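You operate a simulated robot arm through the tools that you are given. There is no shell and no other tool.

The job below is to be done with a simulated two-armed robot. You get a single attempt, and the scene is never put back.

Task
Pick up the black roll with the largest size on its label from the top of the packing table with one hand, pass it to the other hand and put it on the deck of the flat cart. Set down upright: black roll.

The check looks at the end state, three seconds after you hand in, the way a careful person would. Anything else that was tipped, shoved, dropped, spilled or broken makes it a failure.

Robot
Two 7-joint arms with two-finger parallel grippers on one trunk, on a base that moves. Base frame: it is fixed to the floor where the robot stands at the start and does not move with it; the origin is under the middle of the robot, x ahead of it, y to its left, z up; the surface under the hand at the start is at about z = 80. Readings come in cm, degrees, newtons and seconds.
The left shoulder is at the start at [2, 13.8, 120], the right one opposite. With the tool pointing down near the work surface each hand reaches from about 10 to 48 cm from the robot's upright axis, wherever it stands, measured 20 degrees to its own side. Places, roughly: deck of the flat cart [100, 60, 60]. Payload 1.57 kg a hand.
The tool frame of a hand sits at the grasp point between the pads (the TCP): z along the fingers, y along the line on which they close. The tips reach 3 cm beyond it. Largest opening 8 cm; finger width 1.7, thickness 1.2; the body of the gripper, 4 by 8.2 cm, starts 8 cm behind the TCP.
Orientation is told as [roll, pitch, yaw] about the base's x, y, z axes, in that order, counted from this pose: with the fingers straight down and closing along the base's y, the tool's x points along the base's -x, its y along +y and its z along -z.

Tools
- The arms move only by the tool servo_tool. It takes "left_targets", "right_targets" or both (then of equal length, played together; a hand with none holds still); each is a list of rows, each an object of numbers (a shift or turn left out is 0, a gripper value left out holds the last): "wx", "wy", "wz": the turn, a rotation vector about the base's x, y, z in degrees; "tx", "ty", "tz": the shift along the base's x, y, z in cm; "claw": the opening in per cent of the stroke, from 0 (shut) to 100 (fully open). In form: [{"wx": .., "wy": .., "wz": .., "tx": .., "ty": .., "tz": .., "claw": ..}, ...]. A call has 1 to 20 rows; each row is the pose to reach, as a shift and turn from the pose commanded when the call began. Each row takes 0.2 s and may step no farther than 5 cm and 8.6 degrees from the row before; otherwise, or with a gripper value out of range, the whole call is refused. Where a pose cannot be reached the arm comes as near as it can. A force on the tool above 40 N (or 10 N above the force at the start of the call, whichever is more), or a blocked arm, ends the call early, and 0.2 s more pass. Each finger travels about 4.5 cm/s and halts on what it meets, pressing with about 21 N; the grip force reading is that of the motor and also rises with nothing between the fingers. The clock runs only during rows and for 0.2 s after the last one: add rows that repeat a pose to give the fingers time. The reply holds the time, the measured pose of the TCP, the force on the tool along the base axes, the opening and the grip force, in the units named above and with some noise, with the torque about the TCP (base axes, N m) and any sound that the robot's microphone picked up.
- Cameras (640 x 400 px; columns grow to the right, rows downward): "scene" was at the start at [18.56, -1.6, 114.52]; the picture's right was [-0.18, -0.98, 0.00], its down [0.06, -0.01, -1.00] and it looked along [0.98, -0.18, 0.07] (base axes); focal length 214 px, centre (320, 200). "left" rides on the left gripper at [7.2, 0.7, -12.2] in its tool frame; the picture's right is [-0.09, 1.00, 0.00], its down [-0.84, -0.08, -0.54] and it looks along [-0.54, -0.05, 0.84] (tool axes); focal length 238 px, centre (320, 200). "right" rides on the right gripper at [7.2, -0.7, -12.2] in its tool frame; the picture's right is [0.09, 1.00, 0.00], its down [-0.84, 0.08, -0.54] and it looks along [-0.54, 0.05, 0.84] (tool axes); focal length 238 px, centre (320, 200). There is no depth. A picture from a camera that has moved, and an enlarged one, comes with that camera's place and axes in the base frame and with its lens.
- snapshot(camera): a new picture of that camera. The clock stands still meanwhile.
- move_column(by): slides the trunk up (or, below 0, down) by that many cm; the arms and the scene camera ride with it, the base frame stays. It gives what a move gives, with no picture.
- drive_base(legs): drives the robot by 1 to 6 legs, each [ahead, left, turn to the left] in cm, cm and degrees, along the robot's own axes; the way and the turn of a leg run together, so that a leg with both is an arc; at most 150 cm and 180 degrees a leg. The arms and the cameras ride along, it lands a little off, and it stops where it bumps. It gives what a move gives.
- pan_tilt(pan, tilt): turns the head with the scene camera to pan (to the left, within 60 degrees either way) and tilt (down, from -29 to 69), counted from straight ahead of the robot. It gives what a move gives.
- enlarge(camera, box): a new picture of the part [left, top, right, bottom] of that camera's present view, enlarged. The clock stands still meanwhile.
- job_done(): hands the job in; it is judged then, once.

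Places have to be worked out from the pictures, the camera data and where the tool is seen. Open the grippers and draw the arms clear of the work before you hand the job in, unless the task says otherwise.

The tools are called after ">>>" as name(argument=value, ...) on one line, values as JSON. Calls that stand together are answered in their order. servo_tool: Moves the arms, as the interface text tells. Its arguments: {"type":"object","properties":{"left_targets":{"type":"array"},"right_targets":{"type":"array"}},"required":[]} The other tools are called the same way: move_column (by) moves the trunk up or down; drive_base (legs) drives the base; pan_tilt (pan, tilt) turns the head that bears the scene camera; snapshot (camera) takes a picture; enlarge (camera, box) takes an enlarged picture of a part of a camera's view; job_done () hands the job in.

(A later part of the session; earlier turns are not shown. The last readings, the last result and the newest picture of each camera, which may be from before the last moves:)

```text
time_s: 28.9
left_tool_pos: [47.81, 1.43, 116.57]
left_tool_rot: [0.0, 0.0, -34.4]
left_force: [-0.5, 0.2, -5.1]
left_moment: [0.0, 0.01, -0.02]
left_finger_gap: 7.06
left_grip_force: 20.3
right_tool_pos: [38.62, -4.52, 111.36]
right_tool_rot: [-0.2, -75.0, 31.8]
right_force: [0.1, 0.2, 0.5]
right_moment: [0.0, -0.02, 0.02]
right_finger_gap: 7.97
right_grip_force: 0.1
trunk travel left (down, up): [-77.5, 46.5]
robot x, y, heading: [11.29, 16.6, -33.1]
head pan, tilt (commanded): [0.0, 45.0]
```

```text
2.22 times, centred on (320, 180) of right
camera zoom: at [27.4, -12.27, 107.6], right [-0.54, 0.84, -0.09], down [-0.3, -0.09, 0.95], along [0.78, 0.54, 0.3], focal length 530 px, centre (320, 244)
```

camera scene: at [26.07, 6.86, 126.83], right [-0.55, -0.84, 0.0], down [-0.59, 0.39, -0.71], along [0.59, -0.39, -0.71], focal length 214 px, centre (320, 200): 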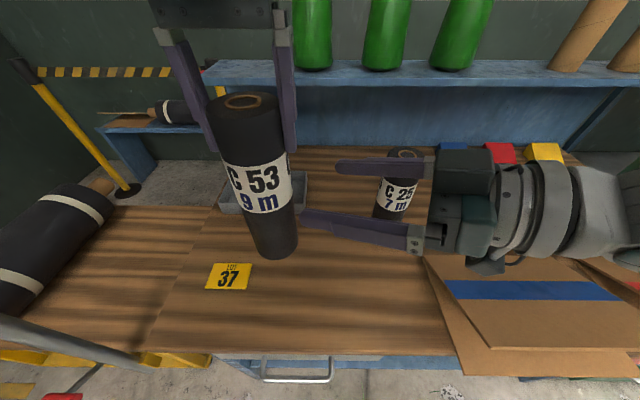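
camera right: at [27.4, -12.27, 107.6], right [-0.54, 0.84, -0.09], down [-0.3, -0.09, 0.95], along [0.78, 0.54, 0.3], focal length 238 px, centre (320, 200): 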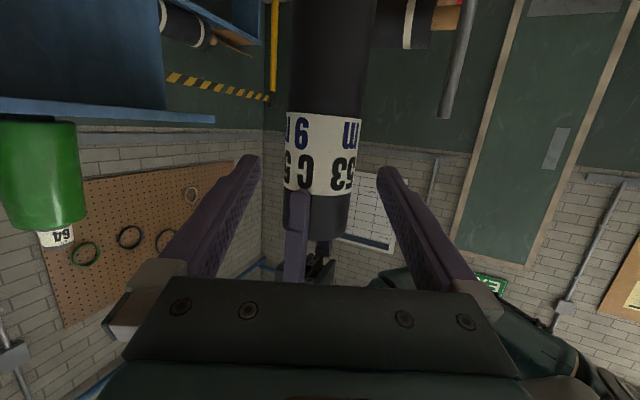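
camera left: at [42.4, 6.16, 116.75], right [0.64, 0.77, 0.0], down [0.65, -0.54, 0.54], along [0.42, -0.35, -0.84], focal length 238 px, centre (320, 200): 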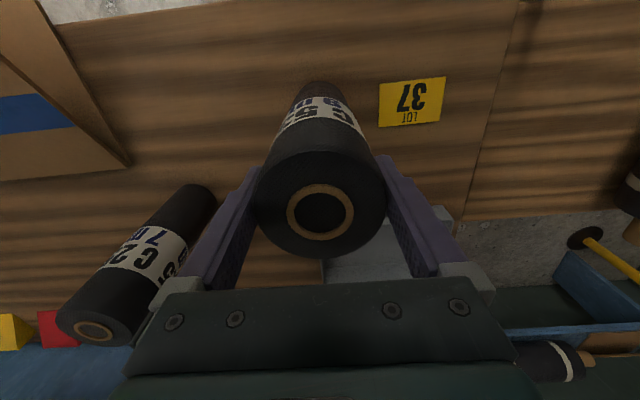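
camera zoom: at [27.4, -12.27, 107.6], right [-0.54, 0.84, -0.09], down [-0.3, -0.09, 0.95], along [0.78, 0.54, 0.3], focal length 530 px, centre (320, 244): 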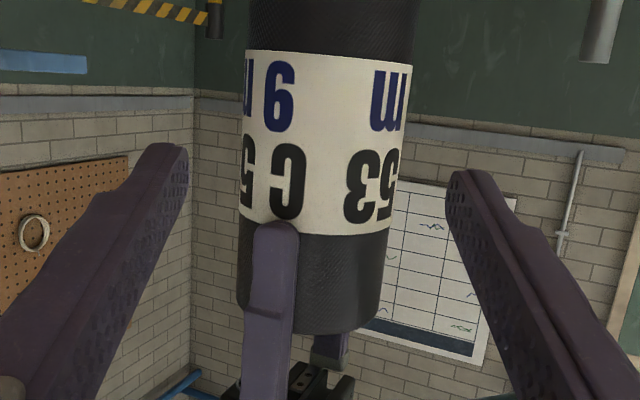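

The roll is about 3 mm to the left of the hand's centre line. I'll correct that and advance 3.5 cm, then re-check before straddling it.

>>> servo_tool(right_targets=[{"tx": 0.9, "ty": 0.9, "tz": -0.3}, {"tx": 1.9, "ty": 1.5, "tz": -0.6}, {"tx": 2.81, "ty": 2.11, "tz": -0.94}, {"tx": 2.81, "ty": 2.11, "tz": -0.94}])

>>> enlarge(camera="right", box=[220, 50, 420, 250])

>>> snapshot(camera="scene")

```text
time_s: 29.9
left_tool_pos: [47.81, 1.39, 116.6]
left_tool_rot: [0.1, -0.1, -34.5]
left_force: [0.7, -0.5, -6.1]
left_moment: [-0.01, 0.0, 0.03]
left_finger_gap: 7.03
left_grip_force: 21.0
right_tool_pos: [41.45, -2.49, 110.43]
right_tool_rot: [-0.1, -75.0, 31.7]
right_force: [0.7, -0.2, 0.4]
right_moment: [-0.03, -0.02, -0.03]
right_finger_gap: 8.01
right_grip_force: 0.0
trunk travel left (down, up): [-77.5, 46.5]
robot x, y, heading: [11.04, 16.74, -33.0]
head pan, tilt (commanded): [0.0, 45.0]
```

```text
2.00 times, centred on (320, 150) of right
camera zoom: at [30.24, -10.06, 106.59], right [-0.54, 0.84, -0.09], down [-0.3, -0.1, 0.95], along [0.78, 0.54, 0.3], focal length 477 px, centre (320, 300)
```

zoom: 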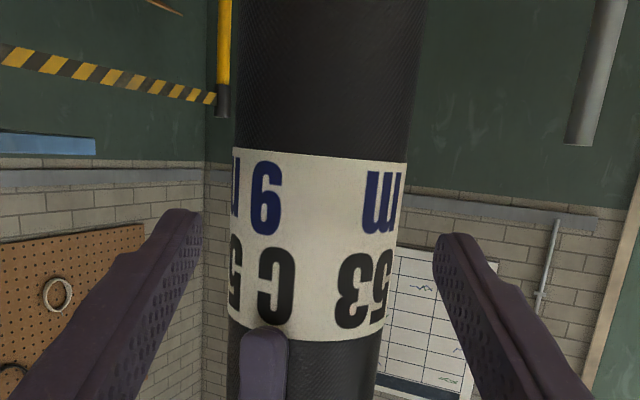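

```text
taken
camera scene: at [26.07, 6.86, 126.83], right [-0.55, -0.84, 0.0], down [-0.59, 0.39, -0.71], along [0.59, -0.39, -0.71], focal length 214 px, centre (320, 200)
```

scene: 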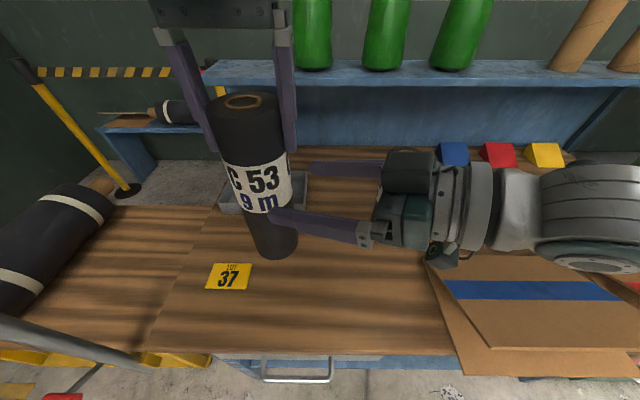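

Alignment is within about 1–2 mm and the left fingertips are ~3 cm above my approach plane. I'll advance the remaining 7.5 cm so the right fingers straddle the roll's middle.

>>> servo_tool(right_targets=[{"tx": 1.3, "ty": 0.75, "tz": -0.4}, {"tx": 2.6, "ty": 1.5, "tz": -0.8}, {"tx": 3.9, "ty": 2.3, "tz": -1.2}, {"tx": 5.2, "ty": 3.1, "tz": -1.6}, {"tx": 6.43, "ty": 3.87, "tz": -2.0}, {"tx": 6.43, "ty": 3.87, "tz": -2.0}])

>>> snapshot(camera="right")

>>> snapshot(camera="scene")

```text
time_s: 31.3
left_tool_pos: [47.86, 1.55, 116.65]
left_tool_rot: [0.0, 0.1, -34.4]
left_force: [-0.2, 0.4, -6.3]
left_moment: [0.0, -0.02, 0.0]
left_finger_gap: 7.02
left_grip_force: 21.8
right_tool_pos: [47.9, 1.71, 108.5]
right_tool_rot: [-0.1, -75.0, 31.8]
right_force: [0.3, 0.4, 0.5]
right_moment: [0.01, 0.03, 0.02]
right_finger_gap: 8.01
right_grip_force: 0.1
trunk travel left (down, up): [-77.5, 46.5]
robot x, y, heading: [11.02, 16.73, -33.2]
head pan, tilt (commanded): [0.0, 45.0]
```

```text
taken
camera right: at [36.69, -6.12, 104.58], right [-0.54, 0.83, -0.09], down [-0.3, -0.1, 0.95], along [0.78, 0.54, 0.3], focal length 238 px, centre (320, 200)
```

right: 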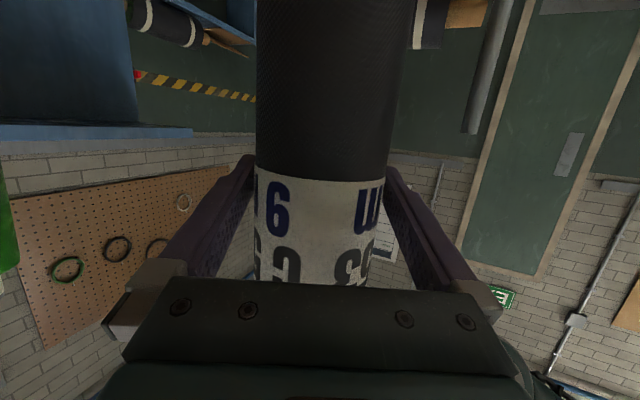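

```text
taken
camera scene: at [26.07, 6.86, 126.83], right [-0.55, -0.84, 0.0], down [-0.59, 0.39, -0.71], along [0.59, -0.39, -0.71], focal length 214 px, centre (320, 200)
```

scene: 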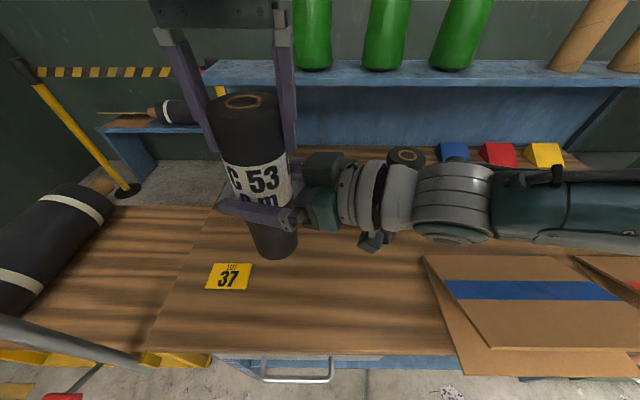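

Straddled with no contact force on either hand; TCP is on the roll's axis at mid-height. I'll close the right gripper.

>>> servo_tool(right_targets=[{"claw": 60}, {"claw": 0}, {"claw": 0}, {"claw": 0}, {"claw": 0}, {"claw": 0}])

>>> snapshot(camera="right")

```text
time_s: 32.7
left_tool_pos: [47.84, 1.45, 116.63]
left_tool_rot: [0.0, 0.2, -34.4]
left_force: [-8.0, 3.1, -4.1]
left_moment: [0.32, 0.47, -0.01]
left_finger_gap: 7.04
left_grip_force: 21.0
right_tool_pos: [47.9, 1.45, 108.44]
right_tool_rot: [0.0, -75.0, 31.7]
right_force: [8.0, -3.3, -0.5]
right_moment: [0.01, 0.18, 0.03]
right_finger_gap: 7.09
right_grip_force: 21.0
trunk travel left (down, up): [-77.5, 46.5]
robot x, y, heading: [10.82, 16.49, -33.1]
head pan, tilt (commanded): [0.0, 45.0]
```

```text
taken
camera right: at [36.67, -6.17, 104.58], right [-0.54, 0.84, -0.09], down [-0.3, -0.09, 0.95], along [0.78, 0.54, 0.3], focal length 238 px, centre (320, 200)
```

right: 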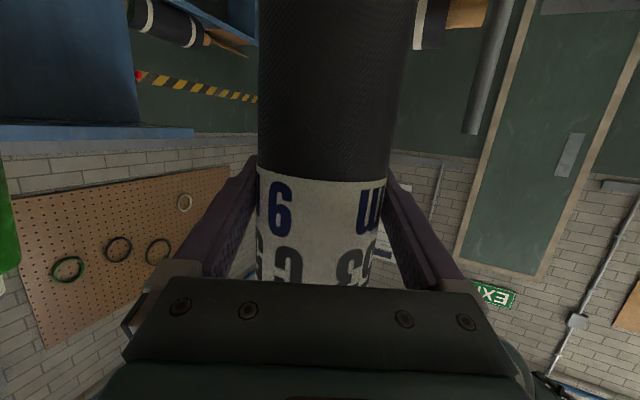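

Both hands now hold the roll (gaps 7.04 and 7.09 cm), with about 8 N of side load between them. I'll relieve that by nudging the right hand slightly along the load.

>>> servo_tool(right_targets=[{"tx": 0.1, "ty": -0.05}, {"tx": 0.1, "ty": -0.05}])

```text
time_s: 33.3
left_tool_pos: [47.87, 1.54, 116.6]
left_tool_rot: [0.1, 0.0, -34.4]
left_force: [-2.9, 3.4, -4.5]
left_moment: [0.21, 0.51, 0.09]
left_finger_gap: 7.04
left_grip_force: 20.4
right_tool_pos: [48.06, 1.7, 108.54]
right_tool_rot: [0.0, -75.1, 31.7]
right_force: [1.8, -2.2, 0.3]
right_moment: [0.05, -0.33, -0.12]
right_finger_gap: 7.1
right_grip_force: 20.8
trunk travel left (down, up): [-77.5, 46.5]
robot x, y, heading: [10.87, 16.7, -33.1]
head pan, tilt (commanded): [0.0, 45.0]
```

Side load is down to ~3 N. Now I'll open the left gripper and let the right hand take the roll.

>>> servo_tool(left_targets=[{"claw": 92}, {"claw": 100}, {"claw": 100}, {"claw": 100}])

>>> snapshot(camera="left")

>>> snapshot(camera="scene")

```text
time_s: 34.3
left_tool_pos: [47.75, 1.39, 116.5]
left_tool_rot: [0.1, 0.0, -34.4]
left_force: [0.2, 0.4, 0.1]
left_moment: [0.03, 0.0, -0.02]
left_finger_gap: 7.97
left_grip_force: 0.2
right_tool_pos: [47.98, 1.55, 108.57]
right_tool_rot: [-0.2, -74.9, 31.7]
right_force: [0.0, -0.9, -0.1]
right_moment: [-0.03, 0.0, -0.01]
right_finger_gap: 7.09
right_grip_force: 21.4
trunk travel left (down, up): [-77.5, 46.5]
robot x, y, heading: [11.26, 16.65, -33.4]
head pan, tilt (commanded): [0.0, 45.0]
```

```text
taken
camera left: at [42.34, 6.03, 128.79], right [0.64, 0.77, 0.0], down [0.65, -0.54, 0.54], along [0.42, -0.35, -0.84], focal length 238 px, centre (320, 200)
```

left: 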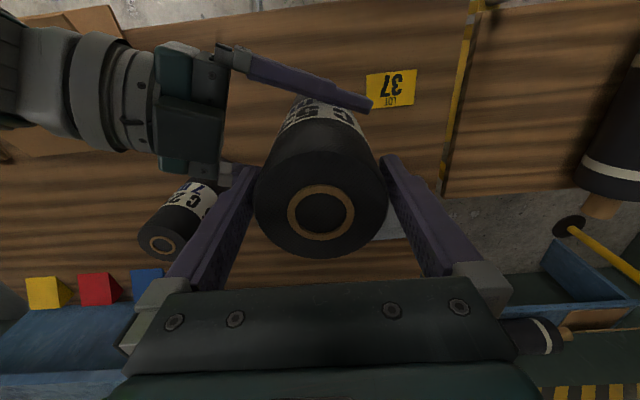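

```text
taken
camera scene: at [26.07, 6.86, 126.83], right [-0.55, -0.84, 0.0], down [-0.59, 0.39, -0.71], along [0.59, -0.39, -0.71], focal length 214 px, centre (320, 200)
```

scene: 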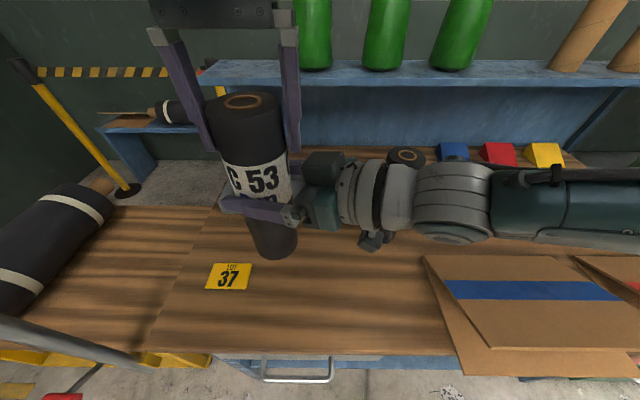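

The left hand is free, but the right force reads near zero, so I'll take another reading before moving anything.

>>> servo_tool(right_targets=[{"tz": 0}, {"tz": 0}])

>>> snapshot(camera="right")

```text
time_s: 34.9
left_tool_pos: [47.78, 1.43, 116.6]
left_tool_rot: [0.0, 0.0, -34.4]
left_force: [-0.1, 0.2, 0.2]
left_moment: [0.0, 0.0, -0.01]
left_finger_gap: 8.0
left_grip_force: 0.1
right_tool_pos: [47.94, 1.59, 108.42]
right_tool_rot: [0.1, -74.9, 31.7]
right_force: [-0.7, 0.0, 0.0]
right_moment: [0.01, -0.03, 0.01]
right_finger_gap: 7.07
right_grip_force: 20.4
trunk travel left (down, up): [-77.5, 46.5]
robot x, y, heading: [10.89, 16.71, -33.0]
head pan, tilt (commanded): [0.0, 45.0]
```

```text
taken
camera right: at [36.75, -6.19, 104.59], right [-0.54, 0.84, -0.09], down [-0.3, -0.1, 0.95], along [0.78, 0.54, 0.3], focal length 238 px, centre (320, 200)
```

right: 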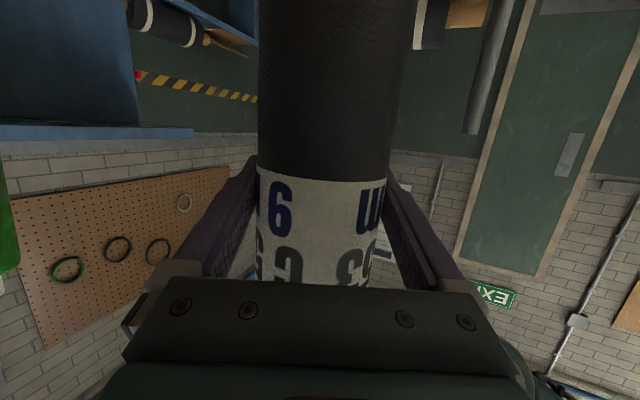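

The roll sits still in the right grip (20 N, 7.07 cm). I'll carefully raise the left hand 3 cm and check that the roll stays with the right hand.

>>> servo_tool(left_targets=[{"tz": 0.5}, {"tz": 1.2}, {"tz": 2}, {"tz": 3}, {"tz": 3}])

>>> snapshot(camera="scene")

>>> snapshot(camera="left")

```text
time_s: 36.1
left_tool_pos: [47.91, 1.51, 119.48]
left_tool_rot: [-0.1, 0.1, -34.4]
left_force: [0.4, -1.3, -0.3]
left_moment: [0.02, -0.01, -0.02]
left_finger_gap: 8.0
left_grip_force: 0.0
right_tool_pos: [48.05, 1.58, 108.52]
right_tool_rot: [0.0, -75.1, 31.7]
right_force: [-0.1, 0.7, -0.2]
right_moment: [0.02, -0.02, -0.04]
right_finger_gap: 7.06
right_grip_force: 20.8
trunk travel left (down, up): [-77.5, 46.5]
robot x, y, heading: [11.04, 16.52, -33.2]
head pan, tilt (commanded): [0.0, 45.0]
```

```text
taken
camera scene: at [26.07, 6.86, 126.83], right [-0.55, -0.84, 0.0], down [-0.59, 0.39, -0.71], along [0.59, -0.39, -0.71], focal length 214 px, centre (320, 200)
```

scene: 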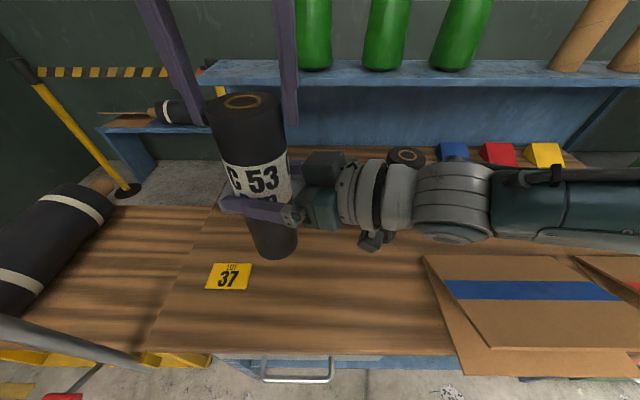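

```text
taken
camera left: at [42.38, 6.09, 131.74], right [0.64, 0.77, 0.0], down [0.65, -0.54, 0.54], along [0.42, -0.35, -0.84], focal length 238 px, centre (320, 200)
```

left: 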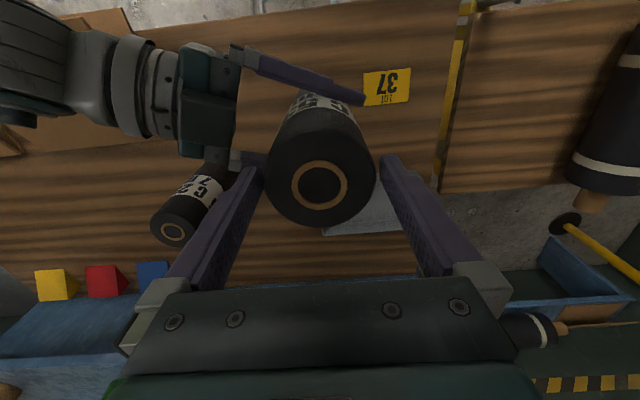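

The right hand holds the roll securely. I'll raise the left hand fully clear of the roll, then look at the right arm's elbow to judge its clearance for the cart.

>>> servo_tool(left_targets=[{"tz": 2}, {"tz": 4}, {"tz": 6}, {"tz": 8}, {"tz": 8}])

>>> pan_tilt(pan=-55, tilt=45)

>>> snapshot(camera="scene")

```text
time_s: 37.3
left_tool_pos: [47.89, 1.57, 127.54]
left_tool_rot: [0.0, -0.1, -34.5]
left_force: [-0.4, 0.2, -0.8]
left_moment: [-0.04, -0.02, -0.01]
left_finger_gap: 7.97
left_grip_force: 0.0
right_tool_pos: [48.1, 1.6, 108.57]
right_tool_rot: [-0.1, -75.0, 31.6]
right_force: [-0.8, 0.4, 0.1]
right_moment: [0.04, 0.01, 0.02]
right_finger_gap: 7.09
right_grip_force: 20.6
trunk travel left (down, up): [-77.5, 46.5]
robot x, y, heading: [11.17, 16.65, -33.0]
head pan, tilt (commanded): [0.0, 45.0]
```

```text
time_s: 38.6
left_tool_pos: [47.88, 1.5, 127.71]
left_tool_rot: [0.0, 0.0, -34.4]
left_force: [0.7, -0.1, -0.7]
left_moment: [-0.03, 0.03, 0.02]
left_finger_gap: 8.0
left_grip_force: 0.0
right_tool_pos: [47.94, 1.6, 108.52]
right_tool_rot: [0.0, -75.1, 31.8]
right_force: [-0.1, -0.7, 0.5]
right_moment: [0.0, -0.04, 0.03]
right_finger_gap: 7.1
right_grip_force: 21.4
trunk travel left (down, up): [-77.5, 46.5]
robot x, y, heading: [11.28, 16.57, -33.1]
head pan, tilt (commanded): [-55.0, 45.0]
```

```text
taken
camera scene: at [19.53, 3.18, 126.83], right [-1.0, -0.03, 0.0], down [-0.02, 0.71, -0.71], along [0.02, -0.71, -0.71], focal length 214 px, centre (320, 200)
```

scene: 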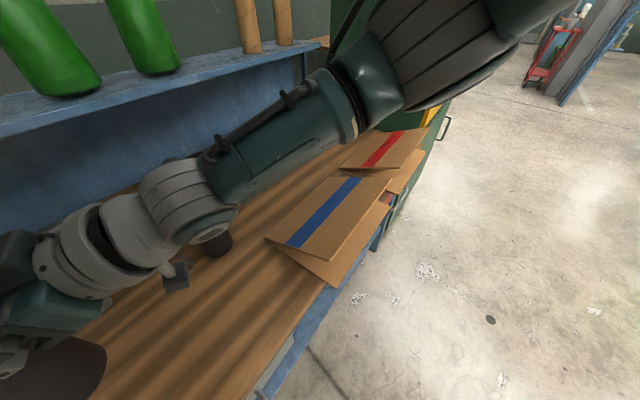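

The right elbow sticks out ~38 cm to the right, so at the cart I'll approach turned about 20° right with the arm more extended to keep it off the stake. First I'll tuck the left hand back to the left, away from the roll.

>>> servo_tool(left_targets=[{"tx": -0.45, "ty": 3.9, "tz": 0.5}, {"tx": -0.9, "ty": 7.8, "tz": 1}, {"tx": -1.3, "ty": 11.6, "tz": 1.5}, {"tx": -1.8, "ty": 15.5, "tz": 2}, {"tx": -4.3, "ty": 17.1, "tz": 2}, {"tx": -4.3, "ty": 17.1, "tz": 2}])

>>> pan_tilt(pan=20, tilt=40)

>>> snapshot(camera="scene")

```text
time_s: 39.6
left_tool_pos: [44.6, 19.33, 125.11]
left_tool_rot: [6.8, 10.3, -34.2]
left_force: [0.1, -0.2, -0.3]
left_moment: [0.02, 0.0, -0.01]
left_finger_gap: 8.0
left_grip_force: 0.1
right_tool_pos: [47.88, 1.57, 108.29]
right_tool_rot: [0.2, -74.8, 31.5]
right_force: [0.2, -1.0, -0.3]
right_moment: [0.03, -0.02, 0.0]
right_finger_gap: 7.08
right_grip_force: 20.8
trunk travel left (down, up): [-77.5, 46.5]
robot x, y, heading: [11.23, 16.86, -33.2]
head pan, tilt (commanded): [-55.0, 45.0]
stopped in row 5 (left hand): the arm was blocked; the commanded pose is now the measured one
```

```text
time_s: 41.1
left_tool_pos: [44.49, 19.45, 124.8]
left_tool_rot: [6.8, 10.4, -34.2]
left_force: [-0.7, -0.3, -0.4]
left_moment: [-0.01, 0.0, 0.0]
left_finger_gap: 8.01
left_grip_force: 0.0
right_tool_pos: [48.03, 1.58, 108.42]
right_tool_rot: [0.0, -75.0, 31.7]
right_force: [0.6, 0.1, 0.2]
right_moment: [-0.01, -0.01, 0.02]
right_finger_gap: 7.08
right_grip_force: 20.9
trunk travel left (down, up): [-77.5, 46.5]
robot x, y, heading: [11.39, 16.82, -33.1]
head pan, tilt (commanded): [20.0, 40.0]
```

```text
taken
camera scene: at [27.53, 9.37, 127.55], right [-0.23, -0.97, 0.0], down [-0.63, 0.15, -0.77], along [0.75, -0.17, -0.64], focal length 214 px, centre (320, 200)
```

scene: 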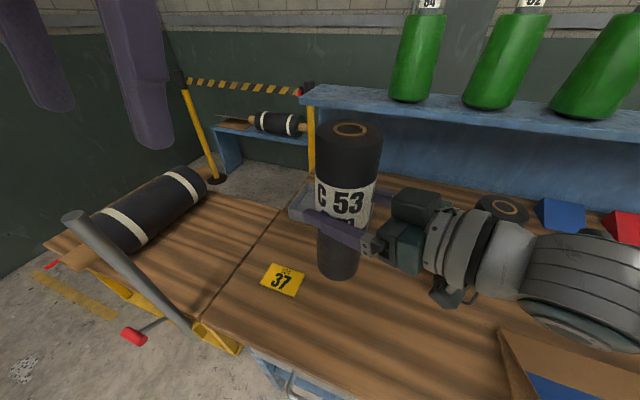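

The left hand is parked at about 26 cm ahead, 20 cm left. The roll is upright in the right hand; I'll back off 30 cm, travel left past the stake, and turn 20° right to face the cart.

>>> drive_base(legs=[[-30, 0, 0], [0, 88, 0], [0, 0, -20]])

>>> pan_tilt(pan=0, tilt=35)

>>> snapshot(camera="scene")

```text
time_s: 48.5
left_tool_pos: [65.68, 97.29, 124.87]
left_tool_rot: [6.7, 10.5, -54.5]
left_force: [0.1, 0.1, 0.5]
left_moment: [-0.01, 0.01, 0.01]
left_finger_gap: 7.99
left_grip_force: 0.0
right_tool_pos: [62.82, 79.27, 108.43]
right_tool_rot: [-0.1, -75.1, 11.4]
right_force: [0.2, -0.4, -0.3]
right_moment: [0.02, 0.02, -0.01]
right_finger_gap: 7.05
right_grip_force: 21.0
trunk travel left (down, up): [-77.5, 46.5]
robot x, y, heading: [33.51, 106.8, -53.4]
head pan, tilt (commanded): [20.0, 40.0]
```

```text
time_s: 49.3
left_tool_pos: [65.77, 97.21, 125.01]
left_tool_rot: [6.8, 10.4, -54.5]
left_force: [0.2, 0.2, 0.5]
left_moment: [0.01, 0.0, 0.02]
left_finger_gap: 8.01
left_grip_force: 0.2
right_tool_pos: [62.89, 79.44, 108.44]
right_tool_rot: [-0.1, -74.9, 11.4]
right_force: [0.5, 0.0, -0.1]
right_moment: [0.03, 0.0, 0.0]
right_finger_gap: 7.06
right_grip_force: 21.1
trunk travel left (down, up): [-77.5, 46.5]
robot x, y, heading: [33.38, 106.68, -53.2]
head pan, tilt (commanded): [0.0, 35.0]
```

```text
taken
camera scene: at [44.45, 91.36, 128.31], right [-0.8, -0.6, 0.0], down [-0.34, 0.46, -0.82], along [0.49, -0.66, -0.57], focal length 214 px, centre (320, 200)
```

scene: 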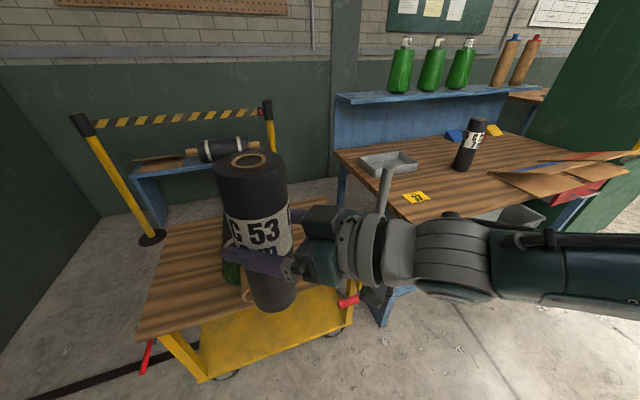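

I'm in front of the cart, but the held roll blocks part of the deck from the head camera. The left hand camera should see the deck and the lying roll from the side.

>>> snapshot(camera="left")

>>> enlarge(camera="scene", box=[120, 200, 440, 400])

```text
taken
camera left: at [62.35, 100.71, 138.3], right [0.87, 0.48, 0.1], down [0.42, -0.83, 0.37], along [0.26, -0.28, -0.92], focal length 238 px, centre (320, 200)
```

left: 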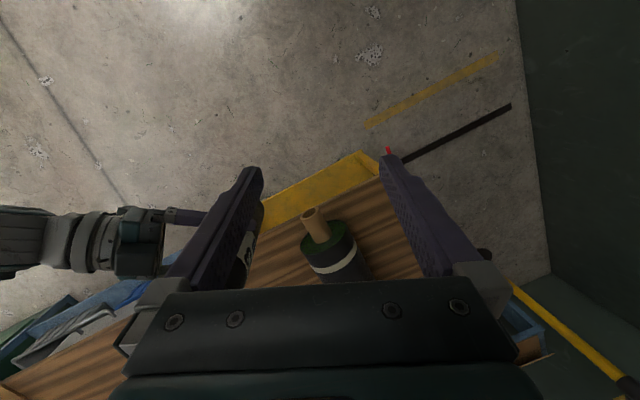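

```text
2.00 times, centred on (280, 300) of scene
camera zoom: at [44.45, 91.36, 128.31], right [-0.8, -0.6, 0.0], down [-0.34, 0.46, -0.82], along [0.49, -0.66, -0.57], focal length 429 px, centre (400, 0)
```

zoom: 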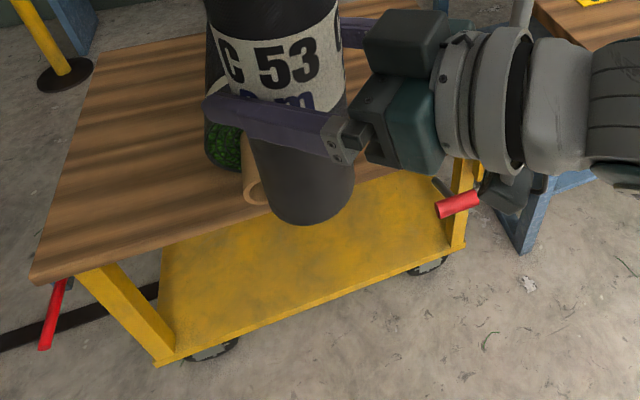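

The cart deck spans about 76 × 58 cm; the big lying roll (≈19 cm thick) runs through its middle, leaving a free strip ~30 cm wide on the right, between it and the stake. I'll turn 10° more right so the hand can point straight onto that strip.

>>> drive_base(legs=[[0, 0, -10]])

```text
time_s: 50.4
left_tool_pos: [63.68, 91.83, 124.91]
left_tool_rot: [6.8, 10.5, -64.5]
left_force: [1.2, 0.2, 0.1]
left_moment: [0.01, -0.04, 0.0]
left_finger_gap: 8.0
left_grip_force: 0.0
right_tool_pos: [57.6, 74.75, 108.5]
right_tool_rot: [0.0, -75.0, 1.2]
right_force: [-0.7, 0.7, 0.6]
right_moment: [0.01, 0.0, 0.0]
right_finger_gap: 7.04
right_grip_force: 21.0
trunk travel left (down, up): [-77.5, 46.5]
robot x, y, heading: [33.28, 106.75, -63.5]
head pan, tilt (commanded): [0.0, 35.0]
```

Now I'll extend the right hand forward and turn it so its fingers point straight toward the deck, keeping the roll upright and still short of the cart.

>>> servo_tool(right_targets=[{"wz": -5.0, "tx": -0.13, "ty": -2.3}, {"wz": -9.9, "tx": -0.26, "ty": -4.6}, {"wz": -14.9, "tx": -0.39, "ty": -6.9}, {"wz": -19.8, "tx": -0.52, "ty": -9.2}, {"wz": -24.8, "tx": -0.65, "ty": -11.5}, {"wz": -29.7, "tx": -0.78, "ty": -13.8}, {"wz": -34.7, "tx": -0.9, "ty": -16.1}, {"wz": -34.7, "tx": -0.9, "ty": -16.1}, {"wz": -34.7, "tx": -0.9, "ty": -16.1}])

>>> snapshot(camera="scene")

>>> snapshot(camera="right")

```text
time_s: 52.4
left_tool_pos: [63.66, 91.76, 124.99]
left_tool_rot: [6.8, 10.4, -64.5]
left_force: [-0.3, 0.4, -0.3]
left_moment: [-0.01, 0.04, 0.0]
left_finger_gap: 8.0
left_grip_force: 0.1
right_tool_pos: [56.52, 58.61, 108.39]
right_tool_rot: [0.0, -74.9, -33.4]
right_force: [0.1, 0.9, 0.7]
right_moment: [0.02, 0.0, 0.0]
right_finger_gap: 7.06
right_grip_force: 21.4
trunk travel left (down, up): [-77.5, 46.5]
robot x, y, heading: [33.36, 106.25, -63.5]
head pan, tilt (commanded): [0.0, 35.0]
```

```text
taken
camera scene: at [41.63, 89.64, 128.31], right [-0.89, -0.45, 0.0], down [-0.26, 0.51, -0.82], along [0.37, -0.73, -0.57], focal length 214 px, centre (320, 200)
```

scene: 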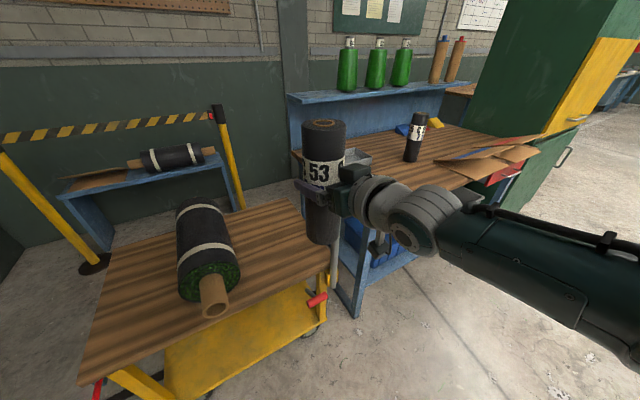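

```text
taken
camera right: at [44.86, 65.55, 104.57], right [0.53, 0.84, -0.09], down [-0.21, 0.23, 0.95], along [0.82, -0.48, 0.3], focal length 238 px, centre (320, 200)
```

right: 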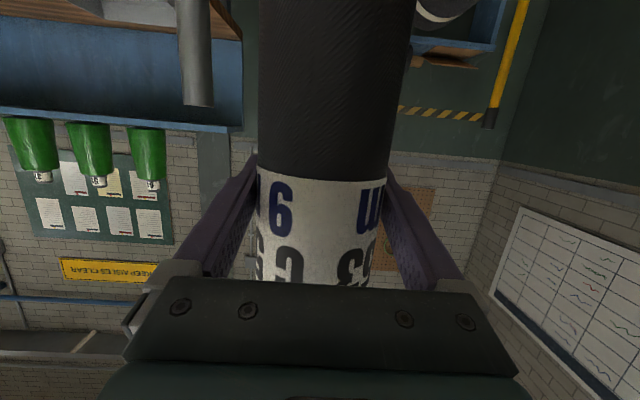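

The deck is now clearly visible; free strip to the right of the lying roll. My target is about (81.5, 45.7), 13 cm inside the front edge, well clear of the lying roll and stake. I'll drive straight in at carrying height (roll bottom at z ≈ 95).

>>> drive_base(legs=[[22.8, 16.6, 0]])

>>> snapshot(camera="scene")

>>> snapshot(camera="left")

```text
time_s: 54.4
left_tool_pos: [88.88, 78.41, 124.96]
left_tool_rot: [6.8, 10.4, -64.1]
left_force: [0.6, -1.0, 0.5]
left_moment: [0.0, 0.0, -0.01]
left_finger_gap: 7.99
left_grip_force: 0.0
right_tool_pos: [81.87, 45.34, 108.34]
right_tool_rot: [0.0, -74.8, -33.2]
right_force: [0.3, 1.1, -0.7]
right_moment: [0.02, 0.03, -0.01]
right_finger_gap: 7.07
right_grip_force: 21.3
trunk travel left (down, up): [-77.5, 46.5]
robot x, y, heading: [58.57, 92.83, -63.0]
head pan, tilt (commanded): [0.0, 35.0]
```

```text
taken
camera scene: at [66.83, 76.24, 128.31], right [-0.89, -0.45, 0.0], down [-0.26, 0.51, -0.82], along [0.37, -0.73, -0.57], focal length 214 px, centre (320, 200)
```

scene: 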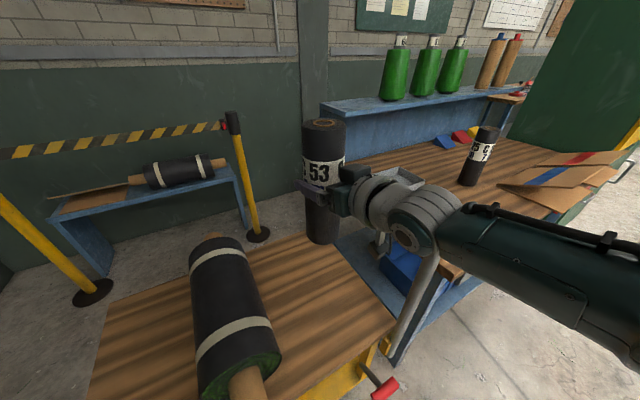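

```text
taken
camera left: at [86.08, 82.42, 138.3], right [0.94, 0.33, 0.1], down [0.27, -0.89, 0.37], along [0.21, -0.32, -0.92], focal length 238 px, centre (320, 200)
```

left: 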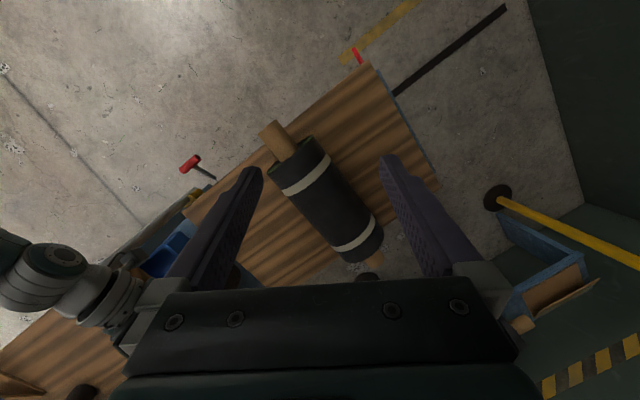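

The roll is over the free strip at (81.9, 45.3), vertical, and the forearm has >10 cm clearance to the stake and lever. I'll lower the trunk by 25 cm, leaving ~10 cm to go.

>>> move_column(by=-25)

>>> snapshot(camera="scene")

>>> snapshot(camera="right")

>>> snapshot(camera="left")

```text
time_s: 57.0
left_tool_pos: [88.78, 78.37, 100.04]
left_tool_rot: [6.8, 10.4, -64.3]
left_force: [-0.1, 0.1, -0.1]
left_moment: [0.01, 0.01, 0.02]
left_finger_gap: 8.0
left_grip_force: 0.0
right_tool_pos: [81.94, 45.22, 83.43]
right_tool_rot: [0.0, -74.8, -33.2]
right_force: [-0.2, -0.5, 0.7]
right_moment: [-0.01, -0.06, 0.0]
right_finger_gap: 7.05
right_grip_force: 21.1
trunk travel left (down, up): [-52.5, 71.5]
robot x, y, heading: [58.75, 93.05, -63.0]
head pan, tilt (commanded): [0.0, 35.0]
```

```text
taken
camera scene: at [66.83, 76.25, 103.31], right [-0.89, -0.45, 0.0], down [-0.26, 0.51, -0.82], along [0.37, -0.73, -0.57], focal length 214 px, centre (320, 200)
```

scene: 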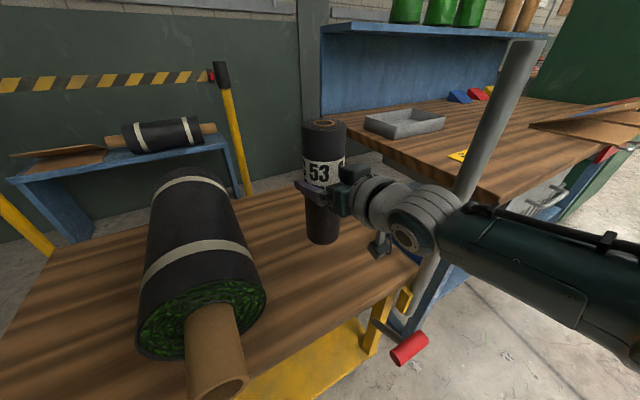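

```text
taken
camera right: at [70.17, 52.17, 79.57], right [0.52, 0.85, -0.09], down [-0.21, 0.23, 0.95], along [0.82, -0.48, 0.3], focal length 238 px, centre (320, 200)
```

right: 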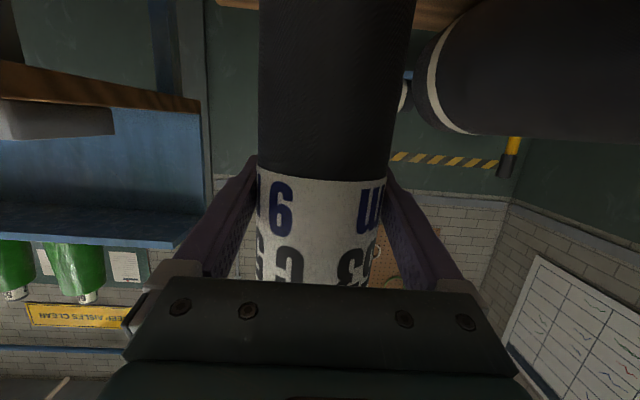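

```text
taken
camera left: at [86.08, 82.43, 113.31], right [0.94, 0.33, 0.1], down [0.27, -0.89, 0.37], along [0.21, -0.32, -0.92], focal length 238 px, centre (320, 200)
```

left: 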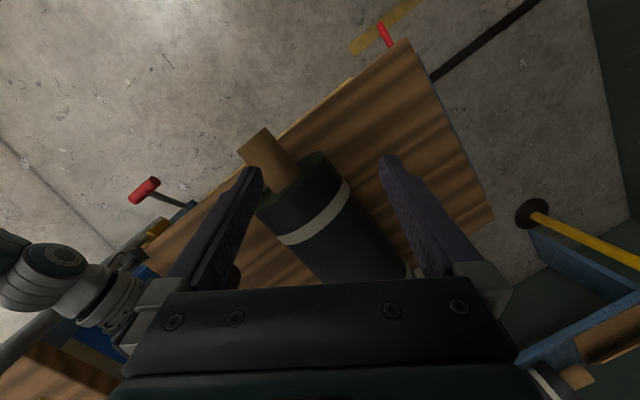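

All clear: the roll's bottom should be ~10 cm above the deck. I'll lower the right hand another 7 cm by servo and check the gap.

>>> servo_tool(right_targets=[{"tz": -1.5}, {"tz": -3}, {"tz": -4.5}, {"tz": -6}, {"tz": -7}, {"tz": -7}])

>>> enlarge(camera="scene", box=[230, 110, 450, 320])

>>> snapshot(camera="right")

```text
time_s: 58.4
left_tool_pos: [88.83, 78.54, 99.96]
left_tool_rot: [6.7, 10.4, -64.2]
left_force: [0.3, -0.3, 0.4]
left_moment: [-0.03, 0.01, -0.03]
left_finger_gap: 8.01
left_grip_force: 0.1
right_tool_pos: [81.43, 46.54, 77.96]
right_tool_rot: [0.2, -74.8, -33.3]
right_force: [-0.2, 0.7, -0.3]
right_moment: [-0.05, 0.0, -0.01]
right_finger_gap: 7.07
right_grip_force: 21.4
right hand out of reach, approached as far as the arm can: row 4, 5, 6
trunk travel left (down, up): [-52.5, 71.5]
robot x, y, heading: [58.59, 92.76, -63.4]
head pan, tilt (commanded): [0.0, 35.0]
```

```text
1.90 times, centred on (340, 215) of scene
camera zoom: at [66.78, 76.35, 103.28], right [-0.89, -0.45, 0.0], down [-0.26, 0.51, -0.82], along [0.37, -0.73, -0.58], focal length 408 px, centre (282, 171)
```

zoom: 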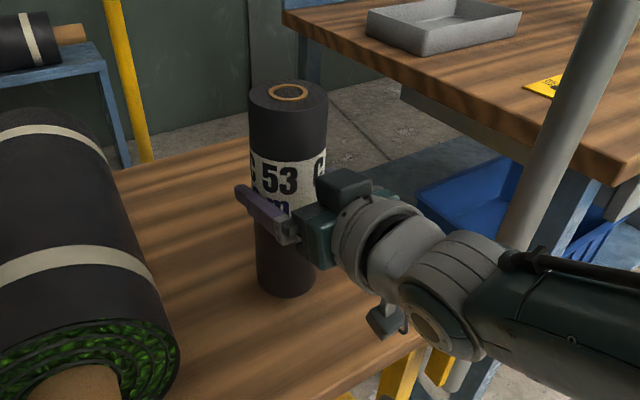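

```text
taken
camera right: at [69.61, 53.41, 74.12], right [0.52, 0.85, -0.09], down [-0.21, 0.23, 0.95], along [0.82, -0.48, 0.3], focal length 238 px, centre (320, 200)
```

right: 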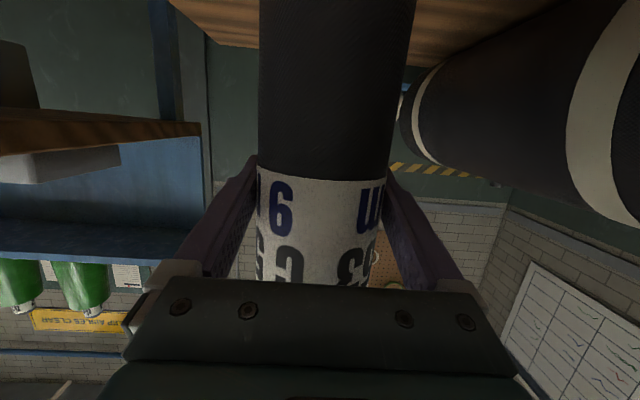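

The right arm hit its downward limit at z ≈ 78 (roll still upright, bottom ≈ 64.5), so the trunk will do the rest. I'll lower by 2.5 cm first.

>>> move_column(by=-2.5)

>>> enlarge(camera="scene", box=[230, 110, 450, 320])

```text
time_s: 59.1
left_tool_pos: [88.98, 78.52, 97.44]
left_tool_rot: [6.9, 10.3, -64.1]
left_force: [-0.2, 0.2, 0.1]
left_moment: [0.0, 0.02, 0.03]
left_finger_gap: 7.99
left_grip_force: 0.1
right_tool_pos: [81.48, 46.39, 75.5]
right_tool_rot: [0.0, -75.0, -33.2]
right_force: [0.8, -0.7, -0.3]
right_moment: [-0.08, -0.08, 0.02]
right_finger_gap: 7.05
right_grip_force: 21.0
trunk travel left (down, up): [-50.0, 74.0]
robot x, y, heading: [58.43, 93.01, -63.2]
head pan, tilt (commanded): [0.0, 35.0]
```

```text
1.90 times, centred on (340, 215) of scene
camera zoom: at [66.84, 76.24, 100.8], right [-0.89, -0.45, 0.0], down [-0.26, 0.51, -0.82], along [0.37, -0.73, -0.57], focal length 408 px, centre (282, 171)
```

zoom: 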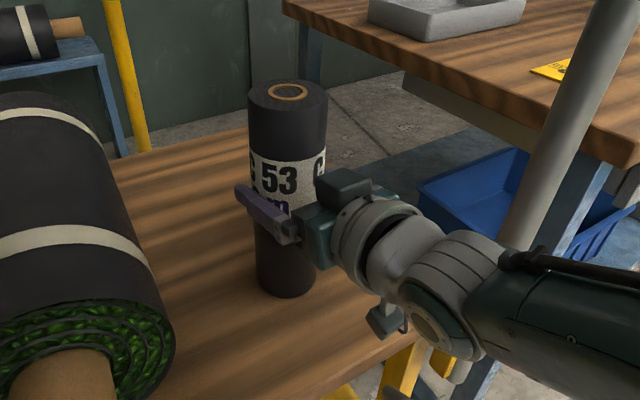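

No contact yet (bottom ≈ 62). I'll go down in small steps, watching the right-hand force.

>>> move_column(by=-1)

>>> enlarge(camera="scene", box=[270, 190, 370, 290])

```text
time_s: 59.7
left_tool_pos: [89.02, 78.39, 96.73]
left_tool_rot: [6.7, 10.3, -64.3]
left_force: [-0.7, 0.4, 0.0]
left_moment: [0.05, 0.02, 0.0]
left_finger_gap: 8.04
left_grip_force: 0.2
right_tool_pos: [81.76, 46.24, 74.95]
right_tool_rot: [0.0, -75.5, -33.0]
right_force: [-0.3, 3.5, 18.7]
right_moment: [-0.03, -0.07, 0.07]
right_finger_gap: 7.04
right_grip_force: 20.8
trunk travel left (down, up): [-49.0, 75.0]
robot x, y, heading: [58.36, 93.12, -62.9]
head pan, tilt (commanded): [0.0, 35.0]
```

```text
4.00 times, centred on (320, 240) of scene
camera zoom: at [66.91, 76.1, 99.87], right [-0.89, -0.45, 0.0], down [-0.26, 0.51, -0.82], along [0.37, -0.73, -0.57], focal length 858 px, centre (320, 40)
```

zoom: 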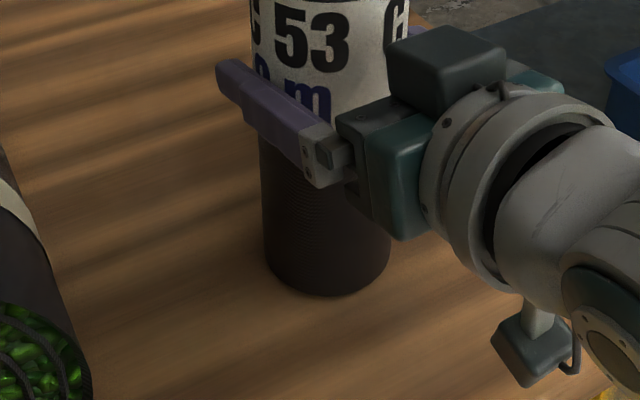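

Contact: 18.7 N upward on the right hand, so the roll stands on the deck. I'll ease the trunk up 0.35 cm to take off most of the pressing force before releasing.

>>> move_column(by=0.35)

```text
time_s: 60.2
left_tool_pos: [88.96, 78.3, 96.9]
left_tool_rot: [6.8, 10.3, -64.2]
left_force: [0.8, 0.7, 0.9]
left_moment: [0.0, 0.0, 0.0]
left_finger_gap: 7.98
left_grip_force: 0.0
right_tool_pos: [81.67, 46.23, 74.9]
right_tool_rot: [-0.1, -74.9, -33.1]
right_force: [5.4, -1.4, 5.7]
right_moment: [-0.1, -0.28, 0.01]
right_finger_gap: 7.03
right_grip_force: 21.2
trunk travel left (down, up): [-49.4, 74.7]
robot x, y, heading: [58.56, 93.11, -62.8]
head pan, tilt (commanded): [0.0, 35.0]
```

Remaining load is about 5–6 N. I'll nudge the hand slightly to relax the sideways part, then check the roll's stance.

>>> servo_tool(right_targets=[{"tx": 0.1, "ty": -0.02, "tz": 0.05}, {"tx": 0.1, "ty": -0.02, "tz": 0.05}])

>>> snapshot(camera="right")

>>> snapshot(camera="scene")

```text
time_s: 60.8
left_tool_pos: [88.92, 78.39, 96.93]
left_tool_rot: [6.9, 10.3, -64.3]
left_force: [0.2, -0.1, 0.3]
left_moment: [-0.01, -0.01, -0.02]
left_finger_gap: 7.99
left_grip_force: 0.0
right_tool_pos: [81.54, 46.25, 75.0]
right_tool_rot: [-0.2, -74.8, -33.1]
right_force: [2.8, -1.5, 1.3]
right_moment: [-0.24, -0.47, -0.06]
right_finger_gap: 7.05
right_grip_force: 20.9
trunk travel left (down, up): [-49.4, 74.7]
robot x, y, heading: [58.7, 93.08, -63.1]
head pan, tilt (commanded): [0.0, 35.0]
```

```text
taken
camera right: at [69.86, 53.13, 71.1], right [0.53, 0.85, -0.09], down [-0.21, 0.23, 0.95], along [0.82, -0.48, 0.3], focal length 238 px, centre (320, 200)
```

right: 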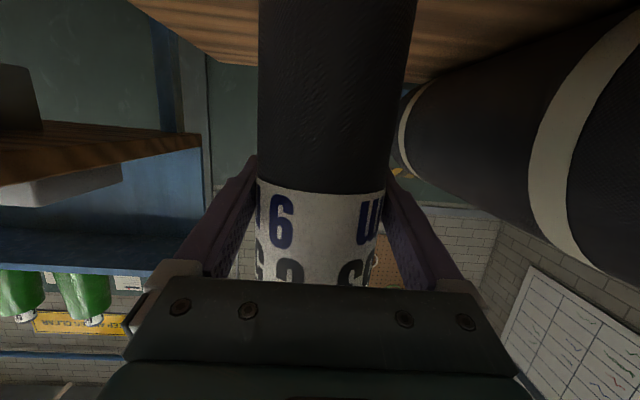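

```text
taken
camera scene: at [66.9, 76.15, 100.18], right [-0.89, -0.45, 0.0], down [-0.26, 0.51, -0.82], along [0.37, -0.73, -0.57], focal length 214 px, centre (320, 200)
```

scene: 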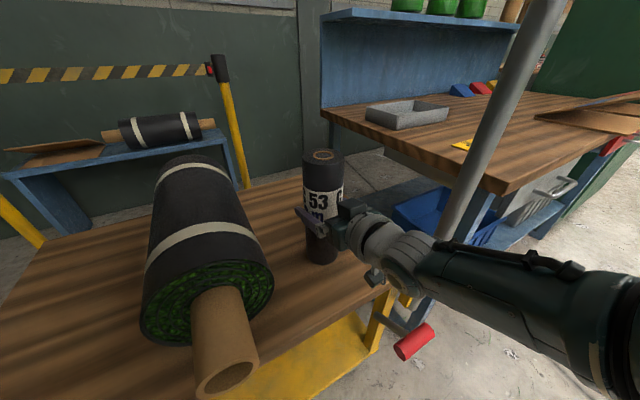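

The residual load is now ~3 N and the roll appears to stand plumb on the deck. One enlarged look at its base before I open.

>>> enlarge(camera="scene", box=[270, 140, 390, 280])

```text
2.86 times, centred on (330, 210) of scene
camera zoom: at [66.9, 76.15, 100.18], right [-0.89, -0.45, 0.0], down [-0.26, 0.51, -0.82], along [0.37, -0.73, -0.57], focal length 613 px, centre (291, 171)
```

zoom: 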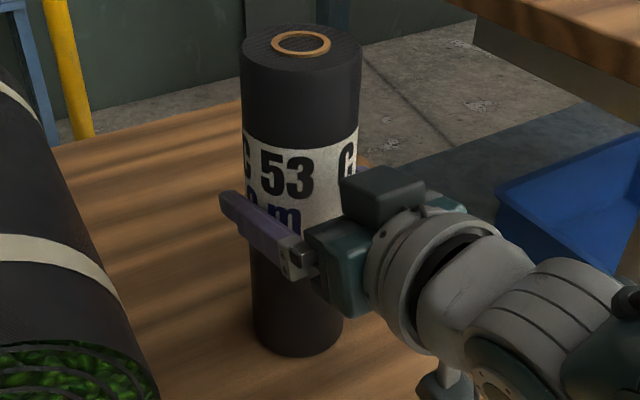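

The roll stands flat and upright on the deck. I'll open the right gripper fully without moving the hand.

>>> servo_tool(right_targets=[{"claw": 92}, {"claw": 100}, {"claw": 100}, {"claw": 100}, {"claw": 100}])

>>> snapshot(camera="right")

>>> enlarge(camera="scene", box=[270, 140, 390, 280])

```text
time_s: 62.0
left_tool_pos: [88.81, 78.46, 97.02]
left_tool_rot: [6.8, 10.4, -64.2]
left_force: [0.3, 0.5, 0.3]
left_moment: [-0.02, -0.02, 0.01]
left_finger_gap: 8.01
left_grip_force: 0.1
right_tool_pos: [81.59, 46.21, 75.1]
right_tool_rot: [-0.1, -74.8, -33.1]
right_force: [0.1, 0.2, 0.3]
right_moment: [-0.02, -0.03, -0.01]
right_finger_gap: 8.0
right_grip_force: 0.1
trunk travel left (down, up): [-49.4, 74.7]
robot x, y, heading: [58.16, 92.96, -63.4]
head pan, tilt (commanded): [0.0, 35.0]
```

```text
taken
camera right: at [69.85, 53.18, 71.14], right [0.52, 0.85, -0.09], down [-0.21, 0.23, 0.95], along [0.82, -0.48, 0.3], focal length 238 px, centre (320, 200)
```

right: 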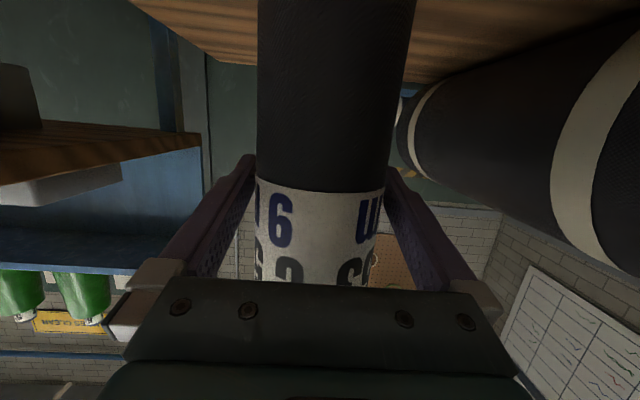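

```text
2.86 times, centred on (330, 210) of scene
camera zoom: at [66.85, 76.2, 100.17], right [-0.89, -0.45, 0.0], down [-0.26, 0.51, -0.82], along [0.37, -0.73, -0.57], focal length 613 px, centre (291, 171)
```

zoom: 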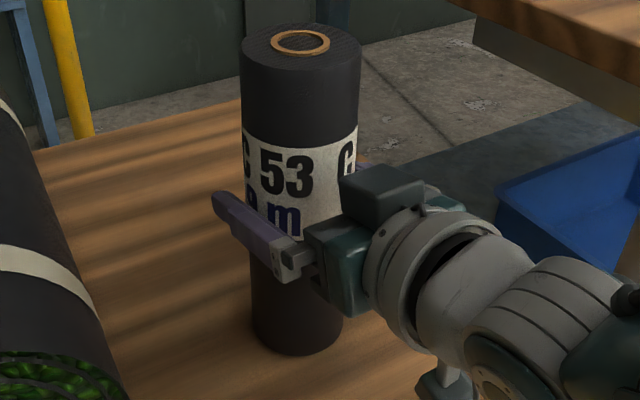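

Released: forces are zero and the roll stands still. I'll withdraw the right hand straight back along its fingers by 8 cm.

>>> servo_tool(right_targets=[{"tx": -0.81, "ty": 0.53, "tz": 0.26}, {"tx": -1.62, "ty": 1.05, "tz": 0.52}, {"tx": -2.83, "ty": 1.84, "tz": 0.92}, {"tx": -4.04, "ty": 2.63, "tz": 1.31}, {"tx": -5.25, "ty": 3.42, "tz": 1.7}, {"tx": -6.46, "ty": 4.22, "tz": 2.1}, {"tx": -6.46, "ty": 4.22, "tz": 2.1}])

>>> snapshot(camera="right")

>>> snapshot(camera="scene")

```text
time_s: 63.6
left_tool_pos: [88.84, 78.38, 96.85]
left_tool_rot: [6.8, 10.4, -64.3]
left_force: [0.4, 0.4, 0.1]
left_moment: [0.01, -0.01, -0.02]
left_finger_gap: 7.99
left_grip_force: 0.0
right_tool_pos: [74.97, 50.55, 77.04]
right_tool_rot: [-0.2, -74.9, -33.0]
right_force: [0.5, -0.2, -0.8]
right_moment: [0.0, -0.02, 0.0]
right_finger_gap: 7.98
right_grip_force: 0.1
trunk travel left (down, up): [-49.4, 74.7]
robot x, y, heading: [58.55, 93.09, -63.4]
head pan, tilt (commanded): [0.0, 35.0]
```

```text
taken
camera right: at [63.32, 57.39, 73.21], right [0.52, 0.85, -0.09], down [-0.21, 0.23, 0.95], along [0.82, -0.48, 0.3], focal length 238 px, centre (320, 200)
```

right: 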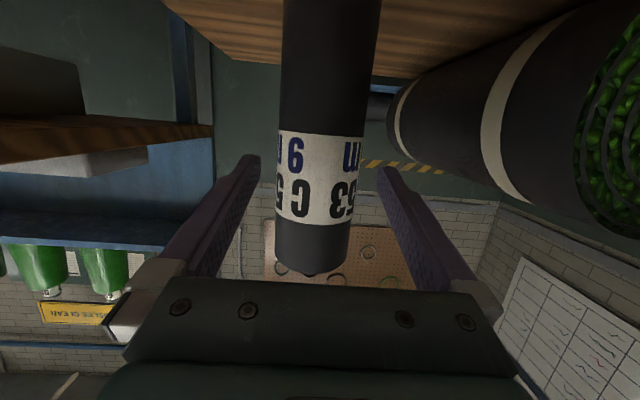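

```text
taken
camera scene: at [66.86, 76.19, 100.17], right [-0.89, -0.45, 0.0], down [-0.26, 0.51, -0.82], along [0.37, -0.73, -0.57], focal length 214 px, centre (320, 200)
```

scene: 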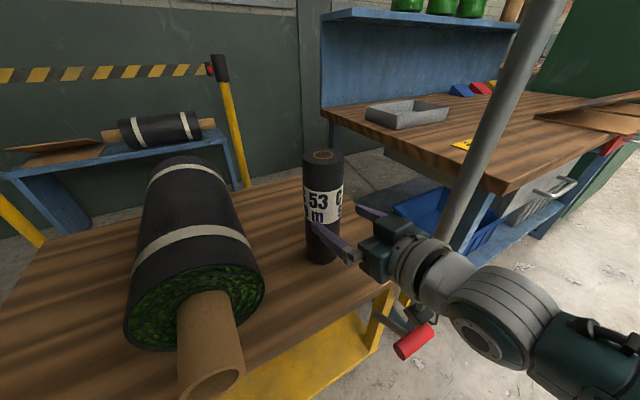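

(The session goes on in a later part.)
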